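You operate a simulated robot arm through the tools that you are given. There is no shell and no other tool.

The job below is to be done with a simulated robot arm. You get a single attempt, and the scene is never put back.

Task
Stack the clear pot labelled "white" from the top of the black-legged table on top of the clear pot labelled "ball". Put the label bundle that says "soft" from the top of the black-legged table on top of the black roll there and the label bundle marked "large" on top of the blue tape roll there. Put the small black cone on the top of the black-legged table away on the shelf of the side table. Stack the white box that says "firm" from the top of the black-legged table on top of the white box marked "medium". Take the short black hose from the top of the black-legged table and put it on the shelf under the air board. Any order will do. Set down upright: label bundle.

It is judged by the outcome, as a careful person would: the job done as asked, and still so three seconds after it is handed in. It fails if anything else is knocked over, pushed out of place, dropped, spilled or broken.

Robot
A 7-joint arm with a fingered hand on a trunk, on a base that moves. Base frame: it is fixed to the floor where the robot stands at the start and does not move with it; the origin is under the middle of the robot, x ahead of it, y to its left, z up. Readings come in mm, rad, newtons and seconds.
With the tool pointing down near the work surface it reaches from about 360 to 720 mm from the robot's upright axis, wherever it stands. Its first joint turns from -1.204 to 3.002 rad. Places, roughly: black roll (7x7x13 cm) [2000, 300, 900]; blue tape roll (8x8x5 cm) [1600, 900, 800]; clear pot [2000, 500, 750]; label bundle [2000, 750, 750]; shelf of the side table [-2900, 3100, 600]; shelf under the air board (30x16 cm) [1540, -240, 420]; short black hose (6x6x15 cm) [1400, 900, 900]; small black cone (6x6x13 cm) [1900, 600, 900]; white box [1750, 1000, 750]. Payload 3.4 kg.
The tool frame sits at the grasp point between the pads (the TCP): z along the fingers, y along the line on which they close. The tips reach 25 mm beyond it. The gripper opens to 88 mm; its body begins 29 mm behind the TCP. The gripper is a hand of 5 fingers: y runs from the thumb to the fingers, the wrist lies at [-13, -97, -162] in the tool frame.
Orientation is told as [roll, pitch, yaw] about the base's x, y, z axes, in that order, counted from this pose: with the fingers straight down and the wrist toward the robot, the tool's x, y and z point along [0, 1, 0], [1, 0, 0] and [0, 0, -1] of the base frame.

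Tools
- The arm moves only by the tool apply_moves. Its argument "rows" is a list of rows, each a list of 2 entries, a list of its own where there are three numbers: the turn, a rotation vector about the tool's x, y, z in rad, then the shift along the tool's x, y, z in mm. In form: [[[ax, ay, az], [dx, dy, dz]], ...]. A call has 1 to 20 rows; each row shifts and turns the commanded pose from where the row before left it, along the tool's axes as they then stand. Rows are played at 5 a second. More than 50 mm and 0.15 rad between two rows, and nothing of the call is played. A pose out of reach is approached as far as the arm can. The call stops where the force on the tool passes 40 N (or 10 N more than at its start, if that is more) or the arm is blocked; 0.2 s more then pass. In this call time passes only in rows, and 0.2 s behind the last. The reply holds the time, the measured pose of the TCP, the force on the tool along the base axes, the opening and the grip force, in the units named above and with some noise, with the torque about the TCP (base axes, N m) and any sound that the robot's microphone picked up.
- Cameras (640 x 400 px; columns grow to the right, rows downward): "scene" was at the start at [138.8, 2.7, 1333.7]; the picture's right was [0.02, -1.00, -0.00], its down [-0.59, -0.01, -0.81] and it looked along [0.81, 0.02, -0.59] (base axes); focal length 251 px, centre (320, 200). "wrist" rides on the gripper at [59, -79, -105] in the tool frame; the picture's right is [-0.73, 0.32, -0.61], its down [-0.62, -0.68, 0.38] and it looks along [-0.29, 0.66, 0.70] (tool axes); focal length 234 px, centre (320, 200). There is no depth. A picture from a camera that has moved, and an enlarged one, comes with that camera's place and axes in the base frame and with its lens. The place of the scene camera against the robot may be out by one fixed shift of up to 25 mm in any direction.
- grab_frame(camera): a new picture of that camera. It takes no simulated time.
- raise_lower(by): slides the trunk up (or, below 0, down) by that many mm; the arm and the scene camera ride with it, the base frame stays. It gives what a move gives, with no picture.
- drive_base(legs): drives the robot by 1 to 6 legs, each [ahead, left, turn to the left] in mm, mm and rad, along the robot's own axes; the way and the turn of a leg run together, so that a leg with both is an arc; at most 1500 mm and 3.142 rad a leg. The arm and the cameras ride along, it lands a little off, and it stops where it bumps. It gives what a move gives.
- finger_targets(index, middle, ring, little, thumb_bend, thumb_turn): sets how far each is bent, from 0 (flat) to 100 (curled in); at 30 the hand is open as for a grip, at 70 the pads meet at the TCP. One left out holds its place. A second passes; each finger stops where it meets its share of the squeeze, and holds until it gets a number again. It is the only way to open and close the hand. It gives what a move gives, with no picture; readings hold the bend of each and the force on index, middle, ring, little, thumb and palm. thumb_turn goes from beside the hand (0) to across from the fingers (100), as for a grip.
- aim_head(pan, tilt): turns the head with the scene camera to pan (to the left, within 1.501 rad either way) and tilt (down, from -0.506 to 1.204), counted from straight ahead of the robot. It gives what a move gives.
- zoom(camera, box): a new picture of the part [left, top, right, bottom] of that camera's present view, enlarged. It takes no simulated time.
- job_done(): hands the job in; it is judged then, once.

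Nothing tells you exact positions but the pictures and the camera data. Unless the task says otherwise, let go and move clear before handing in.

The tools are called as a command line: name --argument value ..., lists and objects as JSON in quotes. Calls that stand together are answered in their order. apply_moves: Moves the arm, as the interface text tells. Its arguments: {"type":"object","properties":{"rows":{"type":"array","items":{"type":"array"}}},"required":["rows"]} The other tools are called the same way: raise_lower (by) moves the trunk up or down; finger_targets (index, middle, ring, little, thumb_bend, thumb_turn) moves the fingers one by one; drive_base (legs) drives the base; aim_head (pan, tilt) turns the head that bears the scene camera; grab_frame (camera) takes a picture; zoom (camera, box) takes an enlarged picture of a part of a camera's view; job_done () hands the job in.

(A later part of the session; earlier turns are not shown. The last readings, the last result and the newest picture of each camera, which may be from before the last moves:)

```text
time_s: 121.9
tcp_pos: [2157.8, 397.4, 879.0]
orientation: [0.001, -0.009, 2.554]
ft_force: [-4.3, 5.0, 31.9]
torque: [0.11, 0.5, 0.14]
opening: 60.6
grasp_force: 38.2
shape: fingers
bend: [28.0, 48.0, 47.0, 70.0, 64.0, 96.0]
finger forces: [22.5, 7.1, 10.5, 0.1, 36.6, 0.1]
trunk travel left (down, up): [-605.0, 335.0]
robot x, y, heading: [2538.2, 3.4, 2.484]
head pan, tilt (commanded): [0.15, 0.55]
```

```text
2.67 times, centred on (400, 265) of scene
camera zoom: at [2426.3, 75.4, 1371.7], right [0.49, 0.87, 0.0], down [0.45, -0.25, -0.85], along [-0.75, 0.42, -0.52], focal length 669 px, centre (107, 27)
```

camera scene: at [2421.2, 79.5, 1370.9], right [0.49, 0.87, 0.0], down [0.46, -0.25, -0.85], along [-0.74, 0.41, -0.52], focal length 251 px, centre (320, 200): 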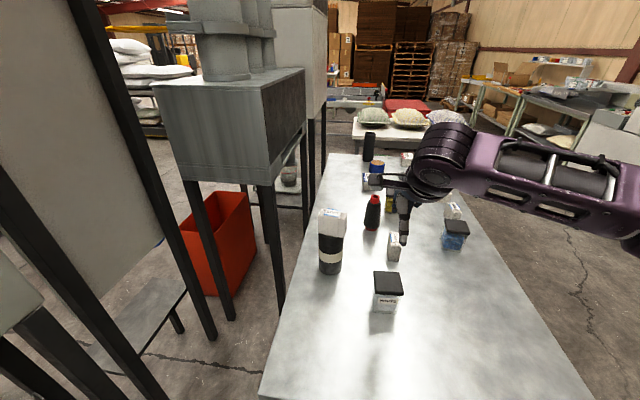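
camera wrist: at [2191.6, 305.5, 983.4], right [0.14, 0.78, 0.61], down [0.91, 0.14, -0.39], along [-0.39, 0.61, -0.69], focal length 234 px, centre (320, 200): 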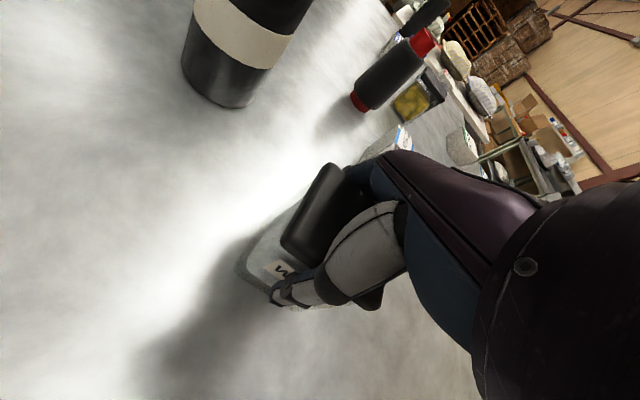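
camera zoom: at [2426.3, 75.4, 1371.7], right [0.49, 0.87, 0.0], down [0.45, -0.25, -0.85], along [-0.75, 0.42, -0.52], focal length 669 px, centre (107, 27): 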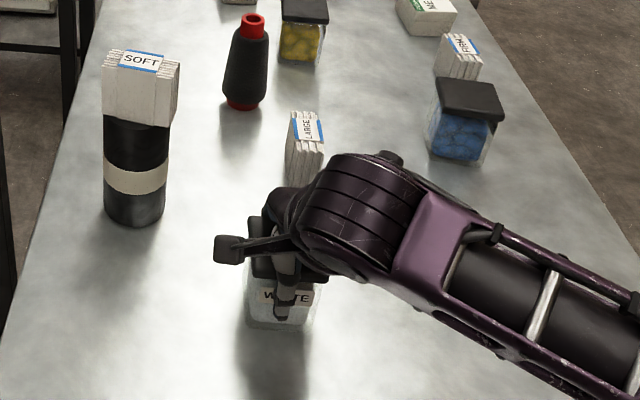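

The palm side touched the lid before full depth, so this grip is too deep. I'll open, rise a bit and grip with the fingertips on the lid and upper body instead.

finger_targets --index 28 --middle 30 --ring 30 --little 30 --thumb_bend 30

apply_moves --rows '[[[0, 0, 0], [0, 0, -5]], [[0, 0, 0], [0, 0, -10]]]'

grab_frame --camera "wrist"

zoom --camera "scene" --box '[360, 230, 440, 330]'

```text
time_s: 122.9
tcp_pos: [2158.8, 396.6, 875.9]
orientation: [0.001, -0.003, 2.556]
ft_force: [-0.7, 0.5, 20.9]
torque: [-0.02, 0.18, -0.08]
opening: 96.5
grasp_force: 11.8
shape: fingers
bend: [24.0, 30.0, 30.0, 30.0, 30.0, 97.0]
finger forces: [13.3, 0.0, 0.1, 0.4, 9.3, 0.0]
trunk travel left (down, up): [-605.0, 335.0]
robot x, y, heading: [2537.1, 3.9, 2.481]
head pan, tilt (commanded): [0.15, 0.55]
```

```text
time_s: 123.5
tcp_pos: [2157.3, 398.1, 889.3]
orientation: [-0.002, 0.004, 2.552]
ft_force: [-0.2, -0.5, -0.1]
torque: [0.02, 0.02, 0.04]
opening: 87.4
grasp_force: 0.2
shape: fingers
bend: [28.0, 30.0, 30.0, 30.0, 30.0, 97.0]
finger forces: [0.1, 0.0, 0.0, 0.0, 0.0, 0.0]
trunk travel left (down, up): [-605.0, 335.0]
robot x, y, heading: [2540.1, 5.9, 2.488]
head pan, tilt (commanded): [0.15, 0.55]
```

```text
taken
camera wrist: at [2189.7, 306.0, 994.7], right [0.13, 0.78, 0.61], down [0.91, 0.14, -0.38], along [-0.38, 0.61, -0.7], focal length 234 px, centre (320, 200)
```

wrist: 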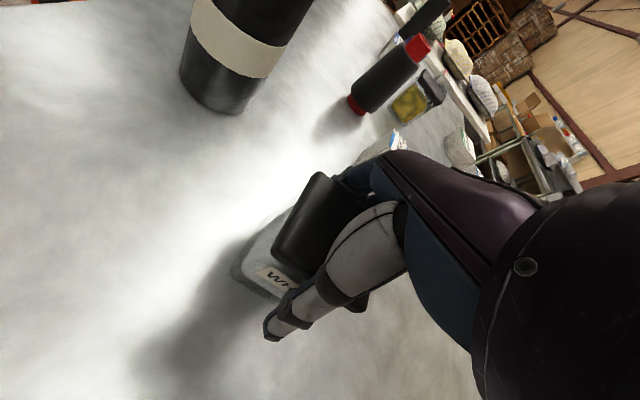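

```text
4.00 times, centred on (400, 280) of scene
camera zoom: at [2423.4, 77.8, 1370.9], right [0.49, 0.87, 0.0], down [0.46, -0.25, -0.85], along [-0.75, 0.41, -0.52], focal length 1004 px, centre (0, -120)
```

zoom: 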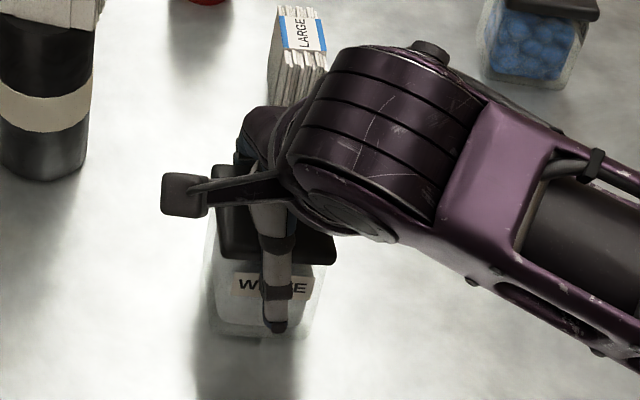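

finger_targets --index 70 --middle 70 --ring 70 --little 70 --thumb_bend 70

zoom --camera "wrist" --box '[200, 140, 420, 330]'

zoom --camera "scene" --box '[360, 230, 440, 330]'

```text
time_s: 124.5
tcp_pos: [2157.3, 398.8, 891.4]
orientation: [0.0, -0.001, 2.553]
ft_force: [0.4, 0.1, 3.2]
torque: [0.02, 0.1, 0.0]
opening: 55.7
grasp_force: 29.7
shape: fingers
bend: [36.0, 50.0, 50.0, 70.0, 56.0, 94.0]
finger forces: [15.3, 6.8, 7.2, 0.0, 29.7, 0.1]
trunk travel left (down, up): [-605.0, 335.0]
robot x, y, heading: [2538.6, 2.3, 2.48]
head pan, tilt (commanded): [0.15, 0.55]
```

```text
2.11 times, centred on (310, 235) of wrist
camera zoom: at [2189.5, 306.1, 996.1], right [0.13, 0.78, 0.61], down [0.91, 0.14, -0.38], along [-0.39, 0.61, -0.7], focal length 493 px, centre (341, 126)
```

zoom: 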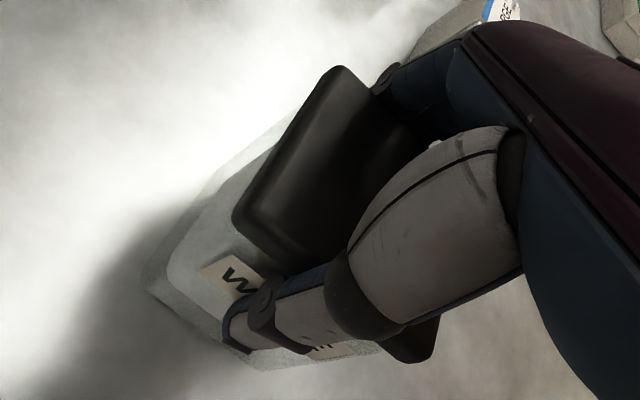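

```text
4.00 times, centred on (400, 280) of scene
camera zoom: at [2423.5, 77.8, 1371.1], right [0.49, 0.87, 0.0], down [0.46, -0.25, -0.85], along [-0.75, 0.41, -0.52], focal length 1004 px, centre (0, -120)
```

zoom: 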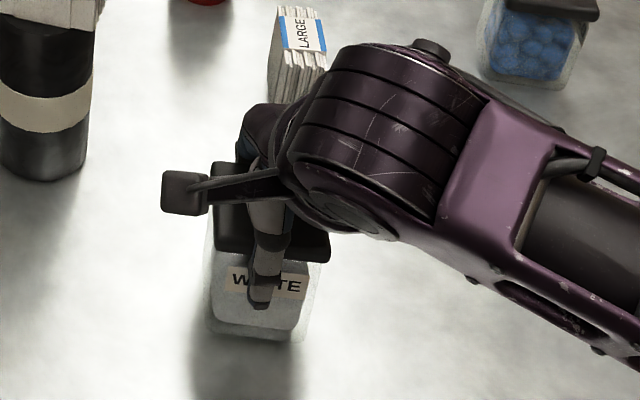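

Gripped at ~30 N. Lifting a little to check that the pot hangs straight.

apply_moves --rows '[[[0, 0, 0], [0, 0, -10]], [[0, 0, 0], [0, 0, -30]]]'

grab_frame --camera "wrist"

zoom --camera "scene" --box '[350, 210, 450, 330]'

```text
time_s: 125.1
tcp_pos: [2157.4, 397.3, 930.4]
orientation: [-0.002, 0.0, 2.553]
ft_force: [0.9, -0.6, 0.1]
torque: [0.01, -0.01, -0.01]
opening: 55.8
grasp_force: 28.6
shape: fingers
bend: [36.0, 50.0, 50.0, 70.0, 56.0, 94.0]
finger forces: [14.9, 6.5, 6.9, 0.0, 29.0, 0.0]
trunk travel left (down, up): [-605.0, 335.0]
robot x, y, heading: [2537.7, 0.8, 2.482]
head pan, tilt (commanded): [0.15, 0.55]
```

```text
taken
camera wrist: at [2191.0, 305.7, 1035.5], right [0.13, 0.78, 0.61], down [0.91, 0.14, -0.38], along [-0.39, 0.61, -0.7], focal length 234 px, centre (320, 200)
```

wrist: 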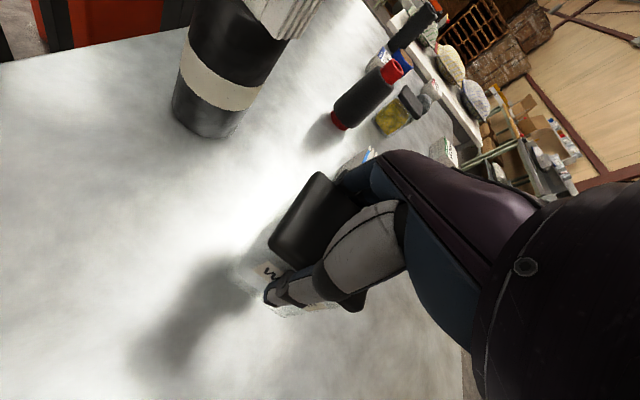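

```text
3.33 times, centred on (400, 270) of scene
camera zoom: at [2423.5, 77.6, 1371.1], right [0.49, 0.87, 0.0], down [0.46, -0.25, -0.85], along [-0.75, 0.41, -0.52], focal length 837 px, centre (53, -33)
```

zoom: 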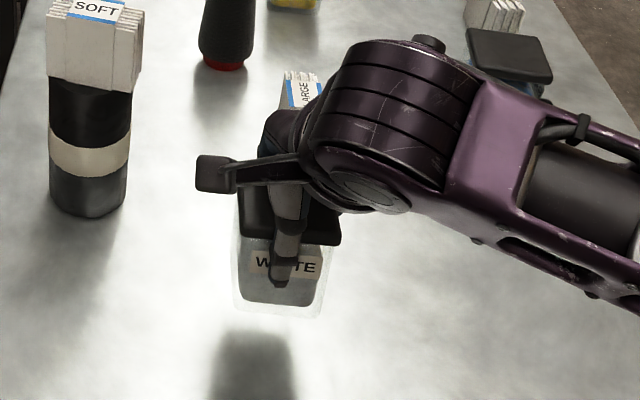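

Pot is secure and straight. I'll raise, back out, and go round to the far long side to stack it on BALL (near (2103, 714)).

raise_lower --by 160

drive_base --legs '[[-250, 0, 0], [0, -950, 0], [0, 0, 1.57], [0, -960, 0]]'

aim_head --pan 0.0 --tilt 0.7

grab_frame --camera "wrist"

grab_frame --camera "scene"

```text
time_s: 126.9
tcp_pos: [2157.7, 398.3, 1089.3]
orientation: [0.0, -0.001, 2.556]
ft_force: [0.6, 0.2, 0.3]
torque: [0.0, 0.01, 0.0]
opening: 55.8
grasp_force: 28.8
shape: fingers
bend: [36.0, 50.0, 50.0, 70.0, 56.0, 94.0]
finger forces: [14.8, 6.5, 6.9, 0.1, 29.0, 0.1]
trunk travel left (down, up): [-765.0, 175.0]
robot x, y, heading: [2540.4, 0.3, 2.485]
head pan, tilt (commanded): [0.15, 0.55]
```

```text
time_s: 141.6
tcp_pos: [2153.2, 814.3, 1090.9]
orientation: [0.0, 0.001, -2.177]
ft_force: [-0.2, -0.8, -1.2]
torque: [0.02, 0.01, 0.04]
opening: 55.5
grasp_force: 27.1
shape: fingers
bend: [36.0, 50.0, 50.0, 70.0, 56.0, 94.0]
finger forces: [13.6, 6.5, 6.8, 0.0, 27.1, 0.1]
trunk travel left (down, up): [-765.0, 175.0]
robot x, y, heading: [2554.3, 1188.2, -2.247]
head pan, tilt (commanded): [0.15, 0.55]
```

```text
time_s: 142.3
tcp_pos: [2152.8, 813.6, 1090.7]
orientation: [0.0, 0.0, -2.175]
ft_force: [0.5, 0.5, 0.2]
torque: [-0.02, -0.01, 0.01]
opening: 55.6
grasp_force: 26.8
shape: fingers
bend: [36.0, 50.0, 50.0, 70.0, 56.0, 94.0]
finger forces: [13.5, 6.3, 6.7, 0.0, 27.2, 0.0]
trunk travel left (down, up): [-765.0, 175.0]
robot x, y, heading: [2558.1, 1184.6, -2.246]
head pan, tilt (commanded): [0.0, 0.7]
```

```text
taken
camera wrist: at [2245.7, 846.8, 1195.3], right [-0.78, 0.15, 0.61], down [-0.12, 0.92, -0.38], along [-0.61, -0.38, -0.7], focal length 234 px, centre (320, 200)
```

wrist: 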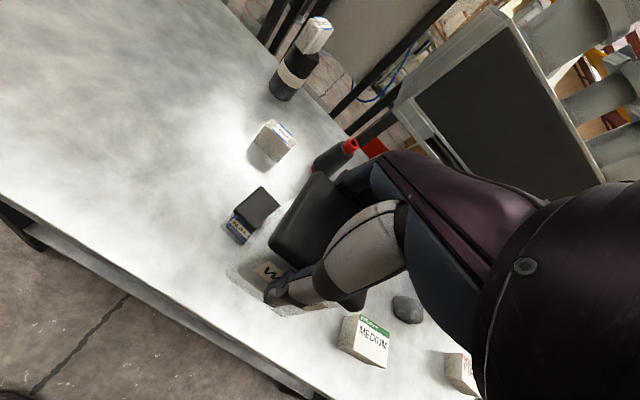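

```text
taken
camera scene: at [2471.5, 1084.3, 1518.0], right [-0.78, 0.62, 0.0], down [0.4, 0.5, -0.77], along [-0.48, -0.6, -0.64], focal length 251 px, centre (320, 200)
```

scene: 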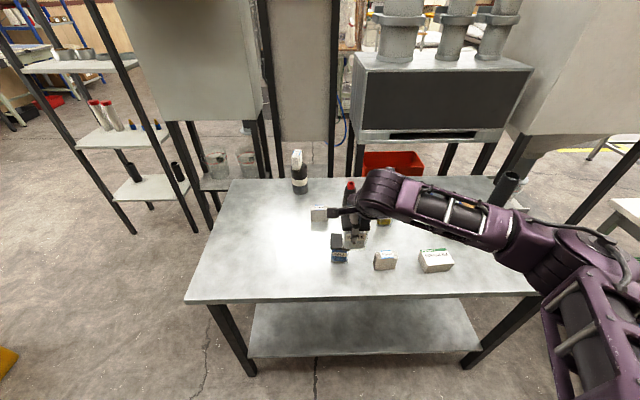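

zoom --camera "wrist" --box '[200, 160, 330, 260]'

zoom --camera "scene" --box '[280, 170, 440, 280]'

```text
4.00 times, centred on (265, 210) of wrist
camera zoom: at [2245.7, 846.8, 1195.3], right [-0.78, 0.15, 0.61], down [-0.12, 0.92, -0.38], along [-0.61, -0.38, -0.7], focal length 937 px, centre (540, 160)
```

zoom: 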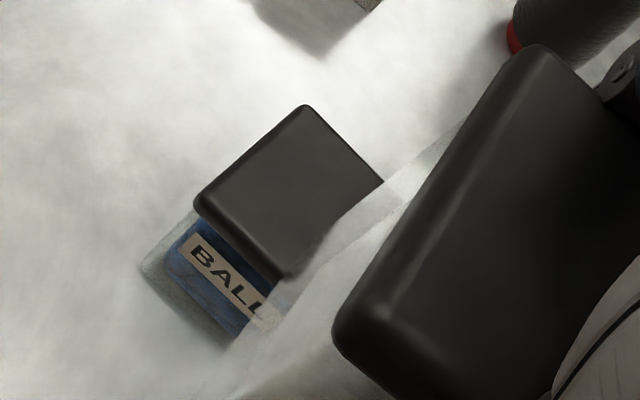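

```text
3.64 times, centred on (360, 225) of scene
camera zoom: at [2471.5, 1084.3, 1518.0], right [-0.78, 0.62, 0.0], down [0.4, 0.5, -0.77], along [-0.48, -0.6, -0.64], focal length 913 px, centre (174, 109)
```

zoom: 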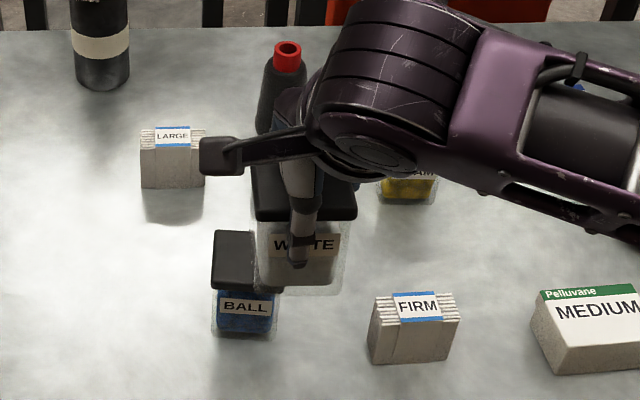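

BALL's lid center is at about (2106, 713). I'll move closer to the table and then align the WHITE pot over it.

drive_base --legs '[[160, 0, 0.03]]'

grab_frame --camera "wrist"

zoom --camera "wrist" --box '[160, 180, 340, 330]'

```text
time_s: 143.7
tcp_pos: [2067.1, 674.8, 1090.8]
orientation: [0.001, -0.002, -2.144]
ft_force: [-0.3, 0.1, 0.0]
torque: [0.01, 0.04, -0.01]
opening: 55.7
grasp_force: 26.7
shape: fingers
bend: [36.0, 50.0, 50.0, 70.0, 56.0, 94.0]
finger forces: [13.4, 6.4, 6.7, 0.1, 27.1, 0.0]
trunk travel left (down, up): [-765.0, 175.0]
robot x, y, heading: [2456.3, 1061.2, -2.217]
head pan, tilt (commanded): [0.0, 0.7]
```

```text
taken
camera wrist: at [2158.3, 710.6, 1195.5], right [-0.78, 0.12, 0.61], down [-0.15, 0.91, -0.38], along [-0.6, -0.39, -0.7], focal length 234 px, centre (320, 200)
```

wrist: 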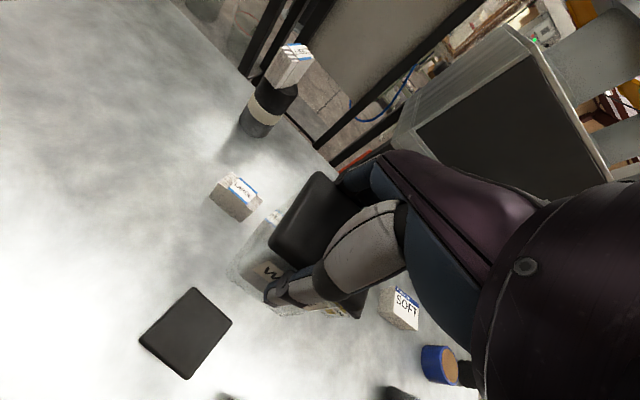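

```text
2.67 times, centred on (250, 255) of wrist
camera zoom: at [2158.3, 710.6, 1195.5], right [-0.78, 0.12, 0.61], down [-0.15, 0.91, -0.38], along [-0.6, -0.39, -0.7], focal length 624 px, centre (507, 53)
```

zoom: 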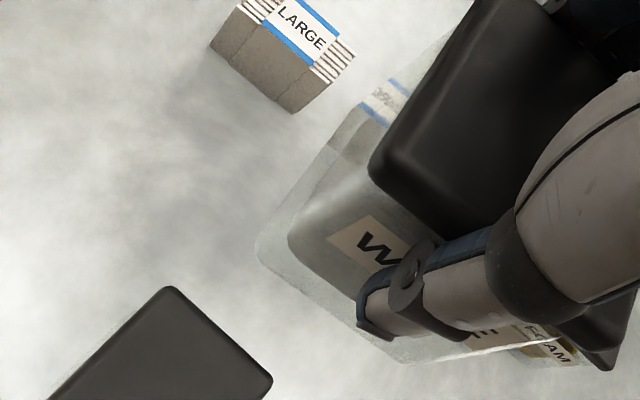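

zoom --camera "wrist" --box '[110, 270, 270, 390]'

```text
3.33 times, centred on (190, 330) of wrist
camera zoom: at [2158.3, 710.6, 1195.5], right [-0.78, 0.12, 0.61], down [-0.15, 0.91, -0.38], along [-0.6, -0.39, -0.7], focal length 781 px, centre (753, -233)
```

zoom: 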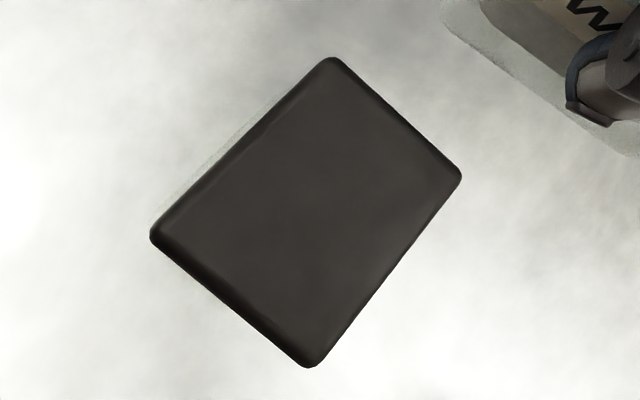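

BALL lid: center (+3.6, −54) mm from TCP, rotated 0.18 rad; WHITE in hand is rotated 0.083. I'll align and descend to just above.

apply_moves --rows '[[[0, 0, 0], [1.4, -27, 0]], [[0, 0, 0], [2, -26.5, 0]], [[0, 0, 0.097], [0, 0, 0]], [[0, 0, 0], [0, 0, 40]], [[0, 0, 0], [0, 0, 40]]]'

grab_frame --camera "wrist"

zoom --camera "wrist" --box '[180, 160, 380, 330]'

grab_frame --camera "scene"

```text
time_s: 144.9
tcp_pos: [2096.6, 717.9, 1010.7]
orientation: [0.001, -0.001, -2.242]
ft_force: [-0.3, 0.3, -0.8]
torque: [-0.06, 0.0, 0.01]
opening: 55.5
grasp_force: 26.3
shape: fingers
bend: [36.0, 51.0, 50.0, 70.0, 56.0, 94.0]
finger forces: [13.3, 6.3, 6.7, 0.1, 26.6, 0.0]
trunk travel left (down, up): [-765.0, 175.0]
robot x, y, heading: [2453.9, 1062.7, -2.211]
head pan, tilt (commanded): [0.0, 0.7]
```

```text
taken
camera wrist: at [2192.0, 744.5, 1115.8], right [-0.77, 0.2, 0.61], down [-0.06, 0.92, -0.38], along [-0.64, -0.33, -0.7], focal length 234 px, centre (320, 200)
```

wrist: 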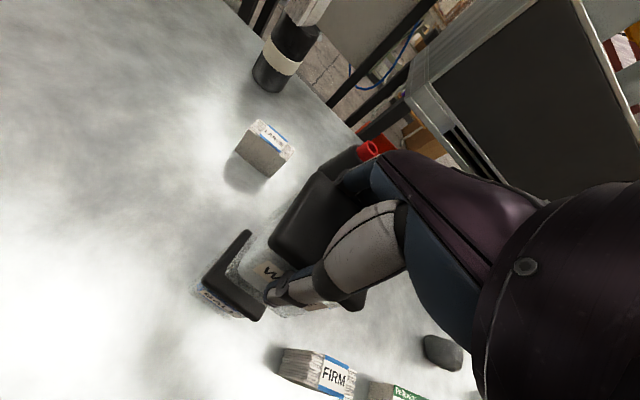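

```text
2.35 times, centred on (280, 245) of wrist
camera zoom: at [2192.0, 744.5, 1115.8], right [-0.77, 0.2, 0.61], down [-0.06, 0.92, -0.38], along [-0.64, -0.33, -0.7], focal length 551 px, centre (414, 94)
```

zoom: 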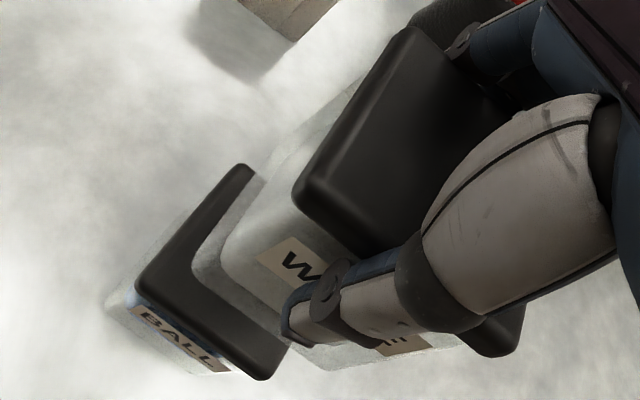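

```text
taken
camera scene: at [2375.6, 954.6, 1518.0], right [-0.8, 0.6, 0.0], down [0.39, 0.52, -0.76], along [-0.46, -0.61, -0.64], focal length 251 px, centre (320, 200)
```

scene: 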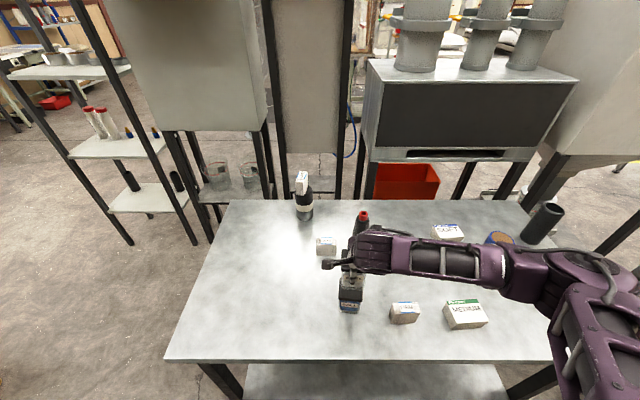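

WHITE is within ~1–2 mm of center over BALL. Lowering to contact.

apply_moves --rows '[[[0, 0, 0], [0, 0, 20]], [[0, 0, 0], [0, 0, 13]], [[0, 0, 0], [0, 0, 2]]]'

apply_moves --rows '[[[0, 0, 0], [0, 0, 1]], [[0, 0, 0], [0, 0, 1]]]'

zoom --camera "scene" --box '[300, 200, 420, 330]'

```text
time_s: 145.7
tcp_pos: [2097.9, 717.1, 976.1]
orientation: [0.001, -0.003, -2.244]
ft_force: [-0.2, 0.3, -0.5]
torque: [0.01, 0.0, 0.01]
opening: 55.6
grasp_force: 26.7
shape: fingers
bend: [36.0, 51.0, 50.0, 70.0, 56.0, 94.0]
finger forces: [13.4, 6.3, 6.7, 0.0, 26.6, 0.0]
trunk travel left (down, up): [-765.0, 175.0]
robot x, y, heading: [2458.5, 1059.5, -2.213]
head pan, tilt (commanded): [0.0, 0.7]
```

```text
time_s: 146.3
tcp_pos: [2097.4, 718.2, 974.1]
orientation: [0.0, -0.002, -2.243]
ft_force: [-1.7, -0.4, 1.2]
torque: [-0.16, 0.04, -0.02]
opening: 55.4
grasp_force: 27.4
shape: fingers
bend: [36.0, 51.0, 50.0, 70.0, 56.0, 94.0]
finger forces: [13.8, 6.5, 6.7, 0.0, 26.9, 0.0]
trunk travel left (down, up): [-765.0, 175.0]
robot x, y, heading: [2459.1, 1056.7, -2.216]
head pan, tilt (commanded): [0.0, 0.7]
```

```text
3.08 times, centred on (360, 265) of scene
camera zoom: at [2376.5, 955.1, 1518.0], right [-0.8, 0.6, 0.0], down [0.39, 0.51, -0.77], along [-0.46, -0.61, -0.64], focal length 772 px, centre (197, 0)
```

zoom: 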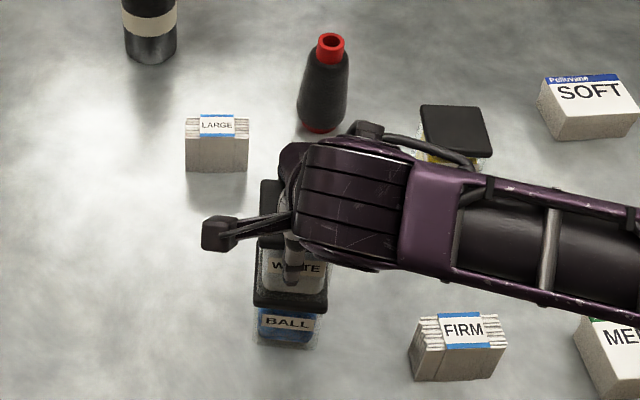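

apply_moves --rows '[[[0, 0, 0], [0, 0, 1]], [[0, 0, 0], [0, 0, 1]]]'

zoom --camera "wrist" --box '[180, 160, 380, 330]'

```text
time_s: 146.9
tcp_pos: [2098.0, 719.2, 973.7]
orientation: [0.001, -0.003, -2.241]
ft_force: [-1.6, 0.2, 9.7]
torque: [-0.21, 0.12, -0.02]
opening: 55.4
grasp_force: 27.9
shape: fingers
bend: [36.0, 50.0, 50.0, 70.0, 56.0, 94.0]
finger forces: [15.1, 7.0, 6.9, 0.0, 27.6, 0.1]
trunk travel left (down, up): [-765.0, 175.0]
robot x, y, heading: [2456.5, 1061.3, -2.212]
head pan, tilt (commanded): [0.0, 0.7]
```

```text
2.35 times, centred on (280, 245) of wrist
camera zoom: at [2192.8, 745.3, 1078.0], right [-0.77, 0.2, 0.61], down [-0.06, 0.92, -0.39], along [-0.64, -0.34, -0.69], focal length 551 px, centre (414, 94)
```

zoom: 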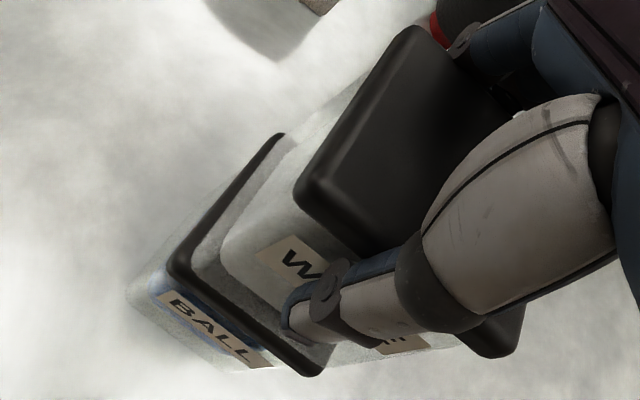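

Seated with 9.7 N. Releasing in two stages.

finger_targets --index 33 --middle 47 --ring 47 --little 50 --thumb_bend 52

finger_targets --index 28 --middle 30 --ring 30 --little 30 --thumb_bend 30

zoom --camera "wrist" --box '[180, 160, 380, 330]'

zoom --camera "scene" --box '[300, 200, 420, 330]'

```text
time_s: 147.9
tcp_pos: [2098.1, 719.0, 972.8]
orientation: [0.0, -0.002, -2.244]
ft_force: [-0.7, 1.7, 9.0]
torque: [-0.15, 0.08, -0.1]
opening: 69.9
grasp_force: 9.6
shape: fingers
bend: [29.0, 45.0, 45.0, 50.0, 49.0, 96.0]
finger forces: [6.4, 1.9, 1.6, 0.0, 9.2, 0.1]
trunk travel left (down, up): [-765.0, 175.0]
robot x, y, heading: [2451.8, 1056.3, -2.214]
head pan, tilt (commanded): [0.0, 0.7]
```

```text
time_s: 148.9
tcp_pos: [2098.2, 717.3, 972.0]
orientation: [0.0, 0.0, -2.243]
ft_force: [0.4, 0.5, -0.5]
torque: [0.02, 0.0, 0.01]
opening: 87.5
grasp_force: 0.1
shape: fingers
bend: [28.0, 30.0, 30.0, 30.0, 30.0, 97.0]
finger forces: [0.0, 0.0, 0.1, 0.1, 0.0, 0.1]
trunk travel left (down, up): [-765.0, 175.0]
robot x, y, heading: [2459.7, 1061.4, -2.213]
head pan, tilt (commanded): [0.0, 0.7]
```

```text
2.35 times, centred on (280, 245) of wrist
camera zoom: at [2192.5, 744.5, 1076.9], right [-0.77, 0.2, 0.61], down [-0.06, 0.92, -0.38], along [-0.64, -0.33, -0.7], focal length 551 px, centre (414, 94)
```

zoom: 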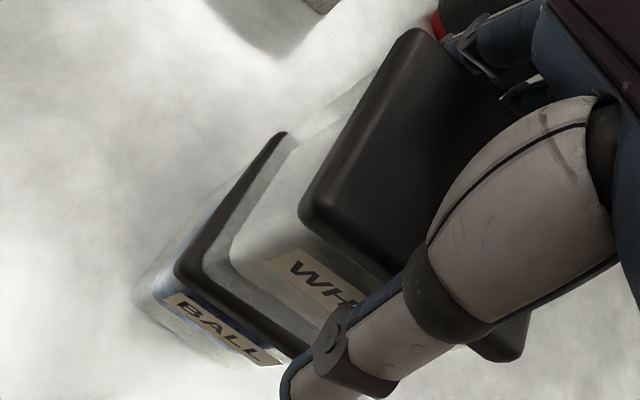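

```text
3.08 times, centred on (360, 265) of scene
camera zoom: at [2376.4, 954.9, 1518.0], right [-0.8, 0.6, 0.0], down [0.39, 0.51, -0.77], along [-0.46, -0.61, -0.64], focal length 772 px, centre (197, 0)
```

zoom: 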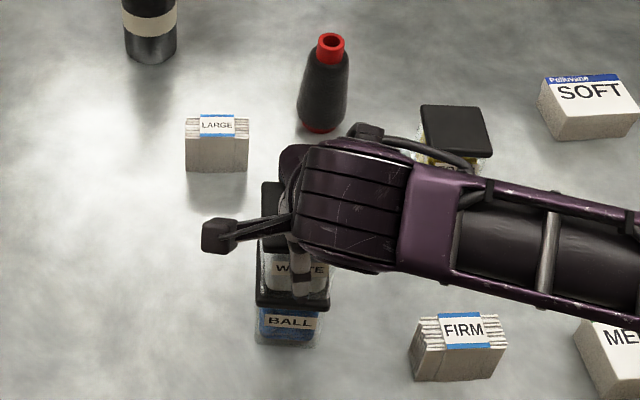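

Released; the stack looks straight. Lifting clear and checking.

apply_moves --rows '[[[0, 0, 0], [0, 0, -20]], [[0, 0, 0], [0, 0, -40]], [[0, 0, 0], [0, 0, -45]]]'

grab_frame --camera "wrist"

zoom --camera "scene" --box '[280, 180, 480, 340]'

```text
time_s: 149.7
tcp_pos: [2097.1, 719.3, 1074.7]
orientation: [0.0, 0.002, -2.243]
ft_force: [-0.2, 0.4, 0.2]
torque: [0.03, 0.0, -0.01]
opening: 87.2
grasp_force: 0.1
shape: fingers
bend: [28.0, 30.0, 30.0, 30.0, 30.0, 97.0]
finger forces: [0.0, 0.0, 0.0, 0.1, 0.0, 0.1]
trunk travel left (down, up): [-765.0, 175.0]
robot x, y, heading: [2454.3, 1063.0, -2.214]
head pan, tilt (commanded): [0.0, 0.7]
```

```text
taken
camera wrist: at [2192.7, 745.3, 1179.1], right [-0.77, 0.2, 0.61], down [-0.06, 0.92, -0.38], along [-0.64, -0.33, -0.7], focal length 234 px, centre (320, 200)
```

wrist: 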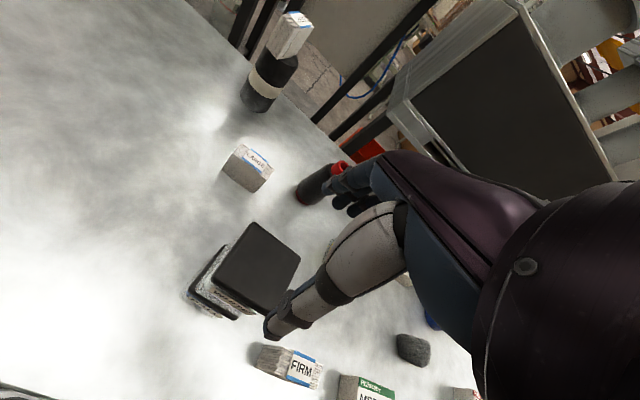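

```text
2.50 times, centred on (380, 260) of scene
camera zoom: at [2377.3, 955.1, 1518.0], right [-0.8, 0.6, 0.0], down [0.39, 0.51, -0.77], along [-0.46, -0.61, -0.64], focal length 628 px, centre (170, 50)
```

zoom: 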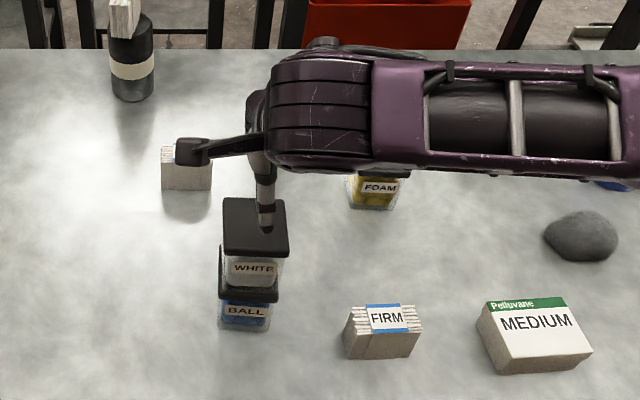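

WHITE is now neatly on BALL. For LARGE (behind the stack from here) I want the forearm clear of the stack, so I'll shift the base to the right and reach over to the left, keeping height.

raise_lower --by 60

drive_base --legs '[[0, -270, 0]]'

grab_frame --camera "wrist"

grab_frame --camera "scene"

```text
time_s: 150.7
tcp_pos: [2096.9, 718.1, 1133.8]
orientation: [0.0, 0.0, -2.244]
ft_force: [-0.5, 0.7, 0.5]
torque: [0.01, -0.01, -0.01]
opening: 87.3
grasp_force: 0.2
shape: fingers
bend: [28.0, 30.0, 30.0, 30.0, 30.0, 97.0]
finger forces: [0.0, 0.1, 0.0, 0.0, 0.1, 0.0]
trunk travel left (down, up): [-825.0, 115.0]
robot x, y, heading: [2460.2, 1061.9, -2.214]
head pan, tilt (commanded): [0.0, 0.7]
```

```text
time_s: 152.6
tcp_pos: [1883.2, 878.3, 1134.4]
orientation: [0.0, 0.001, -2.242]
ft_force: [0.1, -0.1, -1.0]
torque: [0.0, 0.0, 0.01]
opening: 87.2
grasp_force: 0.1
shape: fingers
bend: [28.0, 30.0, 30.0, 30.0, 30.0, 97.0]
finger forces: [0.0, 0.1, 0.0, 0.0, 0.0, 0.0]
trunk travel left (down, up): [-825.0, 115.0]
robot x, y, heading: [2243.3, 1222.0, -2.216]
head pan, tilt (commanded): [0.0, 0.7]
```

```text
taken
camera wrist: at [1978.9, 905.4, 1238.8], right [-0.77, 0.2, 0.61], down [-0.06, 0.92, -0.38], along [-0.64, -0.33, -0.7], focal length 234 px, centre (320, 200)
```

wrist: 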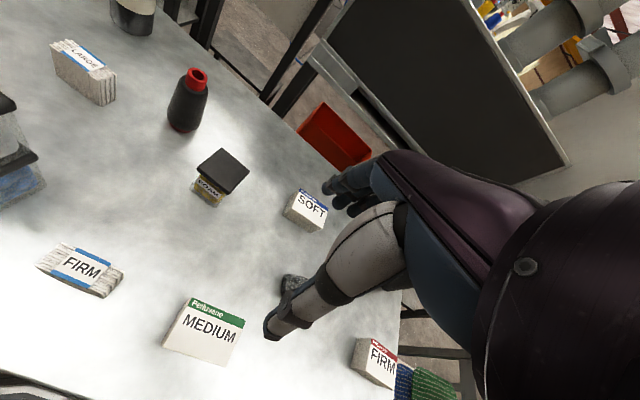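

```text
taken
camera scene: at [2163.4, 1115.0, 1578.0], right [-0.8, 0.6, 0.0], down [0.39, 0.51, -0.76], along [-0.46, -0.61, -0.64], focal length 251 px, centre (320, 200)
```

scene: 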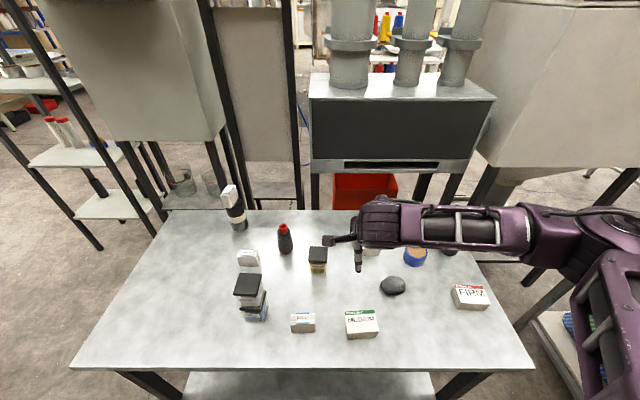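

drive_base --legs '[[42, 0, 0]]'

apply_moves --rows '[[[0, 0, 0], [42, 15, 0]], [[0, 0, 0], [42, 15, 0]], [[0, 0, 0], [42, 15, 0]], [[0, 0, 0], [42, 15, 0]], [[0, 0, 0], [42, 15, 0]], [[0, 0, 0], [42, 15, 0]], [[0, 0, 0], [42, 15, 0]], [[0, 0, 0], [40, 15, 0]]]'

grab_frame --camera "wrist"

grab_frame --camera "scene"

```text
time_s: 153.5
tcp_pos: [1861.7, 848.5, 1135.1]
orientation: [0.0, -0.003, -2.243]
ft_force: [-1.1, -1.0, 0.1]
torque: [0.01, 0.03, 0.02]
opening: 87.2
grasp_force: 0.1
shape: fingers
bend: [28.0, 30.0, 30.0, 30.0, 30.0, 97.0]
finger forces: [0.0, 0.0, 0.1, 0.0, 0.1, 0.0]
trunk travel left (down, up): [-825.0, 115.0]
robot x, y, heading: [2216.5, 1191.3, -2.219]
head pan, tilt (commanded): [0.0, 0.7]
```

```text
time_s: 155.3
tcp_pos: [2019.8, 590.0, 1131.9]
orientation: [0.003, 0.003, -2.238]
ft_force: [-0.4, -0.1, 0.7]
torque: [-0.04, 0.0, -0.01]
opening: 87.4
grasp_force: 0.0
shape: fingers
bend: [28.0, 30.0, 30.0, 30.0, 30.0, 97.0]
finger forces: [0.0, 0.0, 0.0, 0.1, 0.0, 0.0]
out of reach, approached as far as the arm can: row 7, 8
trunk travel left (down, up): [-825.0, 115.0]
robot x, y, heading: [2218.7, 1187.3, -2.216]
head pan, tilt (commanded): [0.0, 0.7]
```

```text
taken
camera wrist: at [2114.6, 616.2, 1237.5], right [-0.77, 0.2, 0.61], down [-0.07, 0.92, -0.39], along [-0.63, -0.34, -0.7], focal length 234 px, centre (320, 200)
```

wrist: 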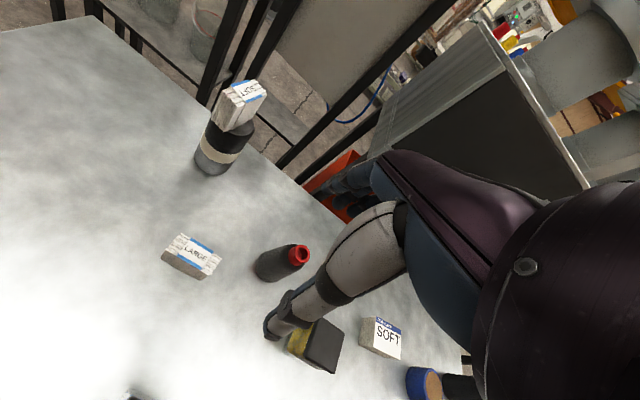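

```text
taken
camera scene: at [2136.0, 1084.1, 1577.9], right [-0.8, 0.6, 0.0], down [0.39, 0.51, -0.76], along [-0.46, -0.61, -0.64], focal length 251 px, centre (320, 200)
```

scene: 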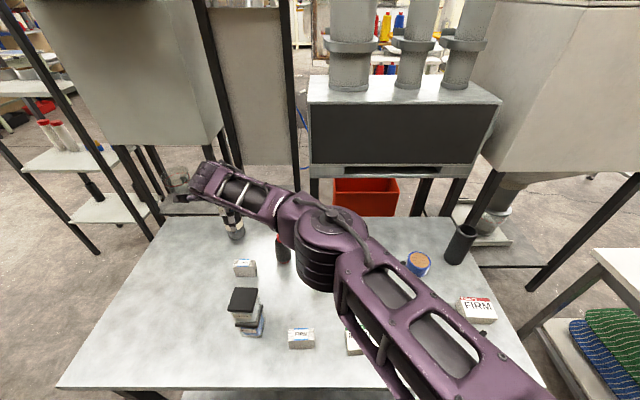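

The arm hit its reach limit because the trunk is high relative to the hand. I'll raise the hand relative to the trunk and lower the trunk, which gains reach, then re-measure LARGE.

apply_moves --rows '[[[0, 0, 0], [0, 0, -45]], [[0, 0, 0], [0, 0, -45]], [[0, 0, 0], [0, 0, -45]]]'

raise_lower --by -220

grab_frame --camera "wrist"

grab_frame --camera "scene"

```text
time_s: 156.1
tcp_pos: [2012.8, 592.0, 1271.6]
orientation: [0.0, 0.0, -2.241]
ft_force: [0.0, -0.5, 0.1]
torque: [0.01, 0.03, -0.04]
opening: 86.9
grasp_force: 0.0
shape: fingers
bend: [28.0, 30.0, 30.0, 30.0, 30.0, 97.0]
finger forces: [0.0, 0.0, 0.0, 0.1, 0.0, 0.0]
out of reach, approached as far as the arm can: row 3
trunk travel left (down, up): [-825.0, 115.0]
robot x, y, heading: [2219.4, 1190.6, -2.22]
head pan, tilt (commanded): [0.0, 0.7]
```

```text
time_s: 158.4
tcp_pos: [2014.1, 592.2, 1050.5]
orientation: [0.0, -0.001, -2.243]
ft_force: [0.3, 1.1, -1.2]
torque: [-0.02, -0.01, 0.02]
opening: 87.2
grasp_force: 0.1
shape: fingers
bend: [28.0, 30.0, 30.0, 30.0, 30.0, 97.0]
finger forces: [0.0, 0.1, 0.0, 0.0, 0.1, 0.1]
trunk travel left (down, up): [-605.0, 335.0]
robot x, y, heading: [2216.3, 1188.1, -2.213]
head pan, tilt (commanded): [0.0, 0.7]
```

```text
taken
camera wrist: at [2107.6, 618.0, 1156.0], right [-0.77, 0.2, 0.61], down [-0.06, 0.92, -0.38], along [-0.64, -0.33, -0.7], focal length 234 px, centre (320, 200)
```

wrist: 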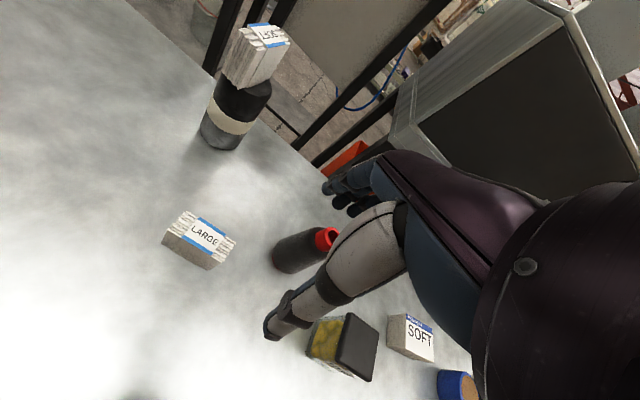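

```text
taken
camera scene: at [2138.5, 1083.0, 1358.0], right [-0.8, 0.6, 0.0], down [0.39, 0.51, -0.76], along [-0.46, -0.61, -0.64], focal length 251 px, centre (320, 200)
```

scene: 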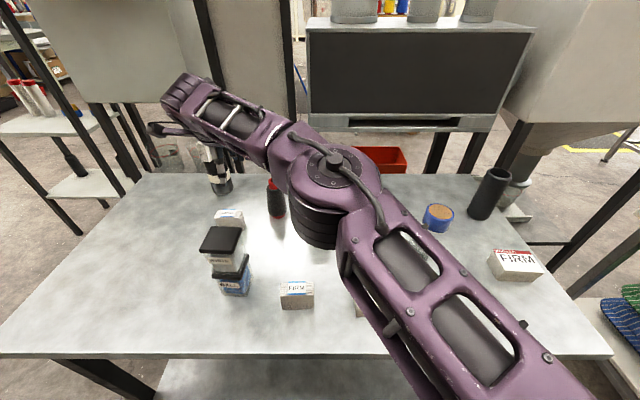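

zoom --camera "wrist" --box '[140, 190, 260, 280]'

aim_head --pan 0.35 --tilt 0.6

grab_frame --camera "scene"

```text
4.44 times, centred on (200, 235) of wrist
camera zoom: at [2107.6, 618.0, 1156.0], right [-0.77, 0.2, 0.61], down [-0.06, 0.92, -0.38], along [-0.64, -0.33, -0.7], focal length 1041 px, centre (853, 44)
```

zoom: 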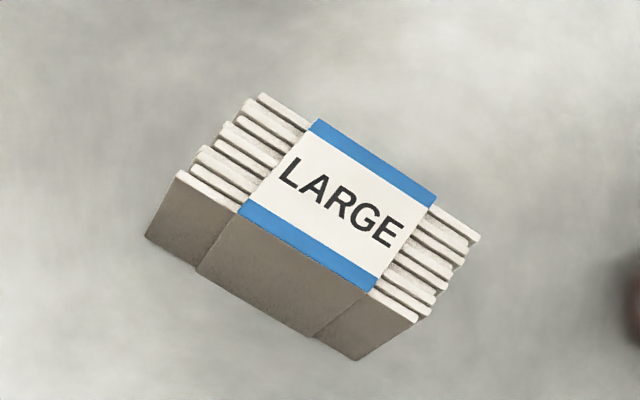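

```text
time_s: 159.3
tcp_pos: [2013.3, 591.8, 1052.0]
orientation: [0.001, -0.001, -2.242]
ft_force: [0.0, -0.9, -0.2]
torque: [0.01, 0.0, 0.0]
opening: 87.1
grasp_force: 0.0
shape: fingers
bend: [28.0, 30.0, 30.0, 30.0, 30.0, 97.0]
finger forces: [0.0, 0.1, 0.1, 0.0, 0.0, 0.0]
trunk travel left (down, up): [-605.0, 335.0]
robot x, y, heading: [2218.8, 1191.3, -2.215]
head pan, tilt (commanded): [0.351, 0.6]
```

```text
taken
camera scene: at [2163.8, 1066.3, 1366.6], right [-0.96, 0.29, 0.0], down [0.16, 0.54, -0.82], along [-0.24, -0.79, -0.57], focal length 251 px, centre (320, 200)
```

scene: 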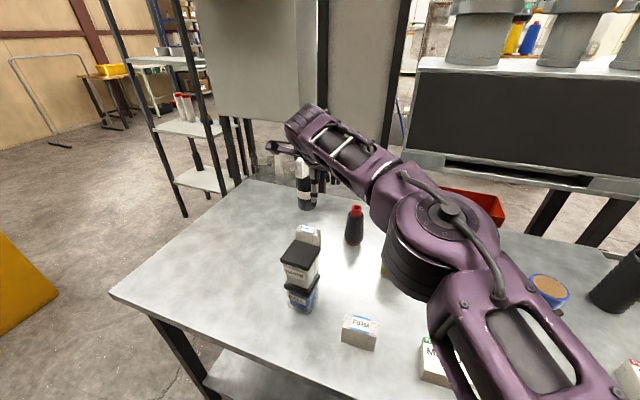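

LARGE is at (2040, 538), aligned with the tool, but this lateral reach is past a joint limit. I'll shift the base 150 mm left so it is nearly straight ahead, then come down onto its top shallowly so the forearm clears the pot stack.

drive_base --legs '[[0, 150, 0]]'

apply_moves --rows '[[[0, 0, 0], [-40, 0, 0]], [[0, 0, 0], [-40, 0, 0]]]'

grab_frame --camera "wrist"

grab_frame --camera "scene"

```text
time_s: 160.7
tcp_pos: [2135.1, 500.1, 1051.5]
orientation: [-0.001, -0.002, -2.24]
ft_force: [-0.7, 0.5, -1.2]
torque: [0.05, 0.0, -0.05]
opening: 87.0
grasp_force: 0.2
shape: fingers
bend: [28.0, 30.0, 30.0, 30.0, 30.0, 97.0]
finger forces: [0.0, 0.0, 0.1, 0.1, 0.0, 0.1]
trunk travel left (down, up): [-605.0, 335.0]
robot x, y, heading: [2336.2, 1099.6, -2.216]
head pan, tilt (commanded): [0.351, 0.6]
```

```text
time_s: 161.2
tcp_pos: [2071.2, 550.1, 1050.5]
orientation: [0.002, -0.003, -2.241]
ft_force: [0.3, 0.1, 0.1]
torque: [0.0, -0.06, 0.02]
opening: 87.4
grasp_force: 0.1
shape: fingers
bend: [28.0, 30.0, 30.0, 30.0, 30.0, 97.0]
finger forces: [0.0, 0.0, 0.1, 0.0, 0.0, 0.0]
trunk travel left (down, up): [-605.0, 335.0]
robot x, y, heading: [2340.7, 1100.5, -2.217]
head pan, tilt (commanded): [0.351, 0.6]
```

```text
taken
camera wrist: at [2165.8, 577.1, 1155.7], right [-0.77, 0.2, 0.61], down [-0.07, 0.92, -0.39], along [-0.64, -0.34, -0.7], focal length 234 px, centre (320, 200)
```

wrist: 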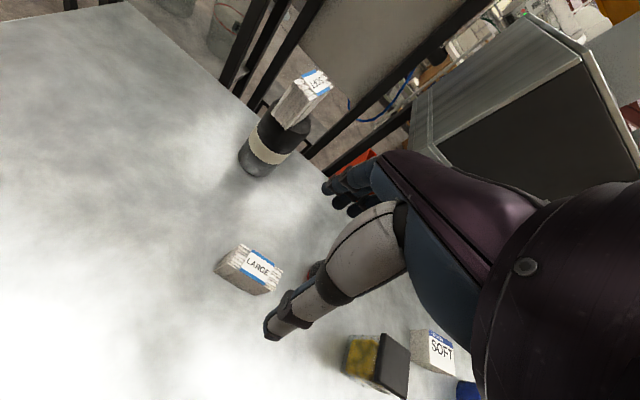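

```text
taken
camera scene: at [2284.0, 976.6, 1366.6], right [-0.96, 0.29, 0.0], down [0.16, 0.54, -0.83], along [-0.24, -0.79, -0.56], focal length 251 px, centre (320, 200)
```

scene: 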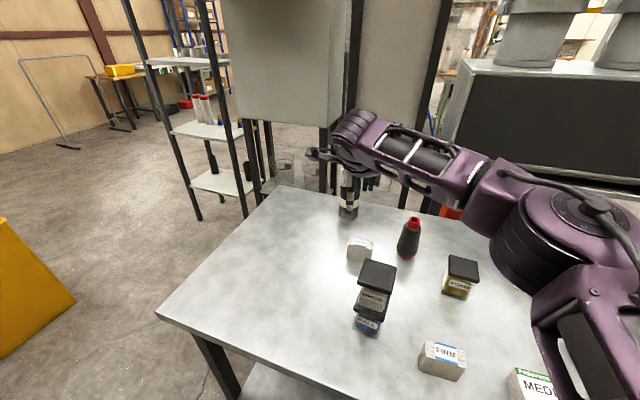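

apply_moves --rows '[[[0, 0, 0], [-17, 29, 0]], [[0, 0, 0], [0, 0, 40]], [[0, 0, 0], [0, 0, 40]]]'

grab_frame --camera "wrist"

zoom --camera "wrist" --box '[180, 200, 340, 320]'

grab_frame --camera "scene"

```text
time_s: 162.1
tcp_pos: [2039.2, 539.2, 969.8]
orientation: [0.001, -0.002, -2.241]
ft_force: [0.8, 0.3, 0.2]
torque: [0.0, -0.01, -0.01]
opening: 87.3
grasp_force: 0.0
shape: fingers
bend: [28.0, 30.0, 30.0, 30.0, 30.0, 97.0]
finger forces: [0.1, 0.1, 0.0, 0.0, 0.0, 0.1]
trunk travel left (down, up): [-605.0, 335.0]
robot x, y, heading: [2340.6, 1101.4, -2.218]
head pan, tilt (commanded): [0.351, 0.6]
```

```text
taken
camera wrist: at [2133.9, 566.5, 1074.9], right [-0.77, 0.2, 0.61], down [-0.07, 0.92, -0.38], along [-0.64, -0.34, -0.7], focal length 234 px, centre (320, 200)
```

wrist: 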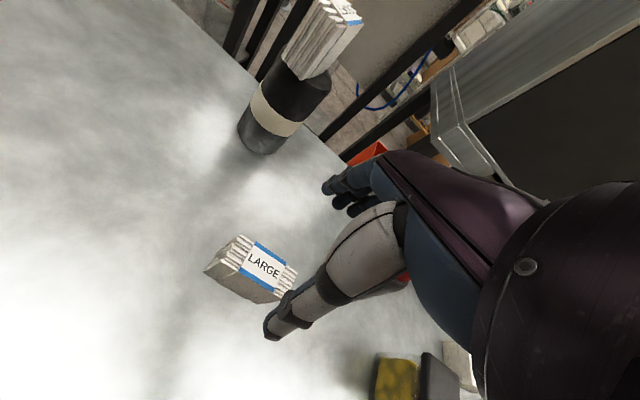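

```text
3.33 times, centred on (260, 260) of wrist
camera zoom: at [2133.9, 566.5, 1074.9], right [-0.77, 0.2, 0.61], down [-0.07, 0.92, -0.38], along [-0.64, -0.34, -0.7], focal length 781 px, centre (520, 0)
```

zoom: 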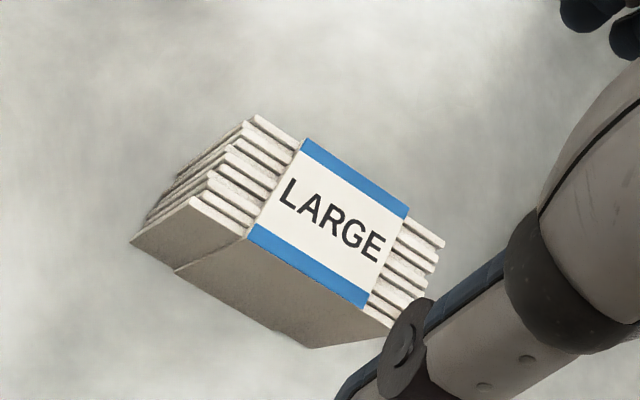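

```text
taken
camera scene: at [2283.8, 975.3, 1366.6], right [-0.96, 0.29, 0.0], down [0.16, 0.54, -0.82], along [-0.24, -0.79, -0.57], focal length 251 px, centre (320, 200)
```

scene: 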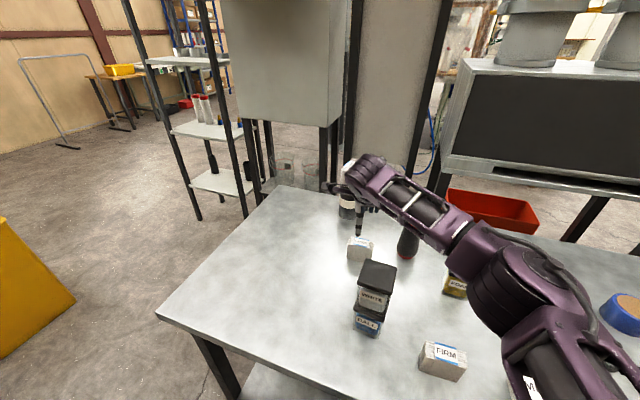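

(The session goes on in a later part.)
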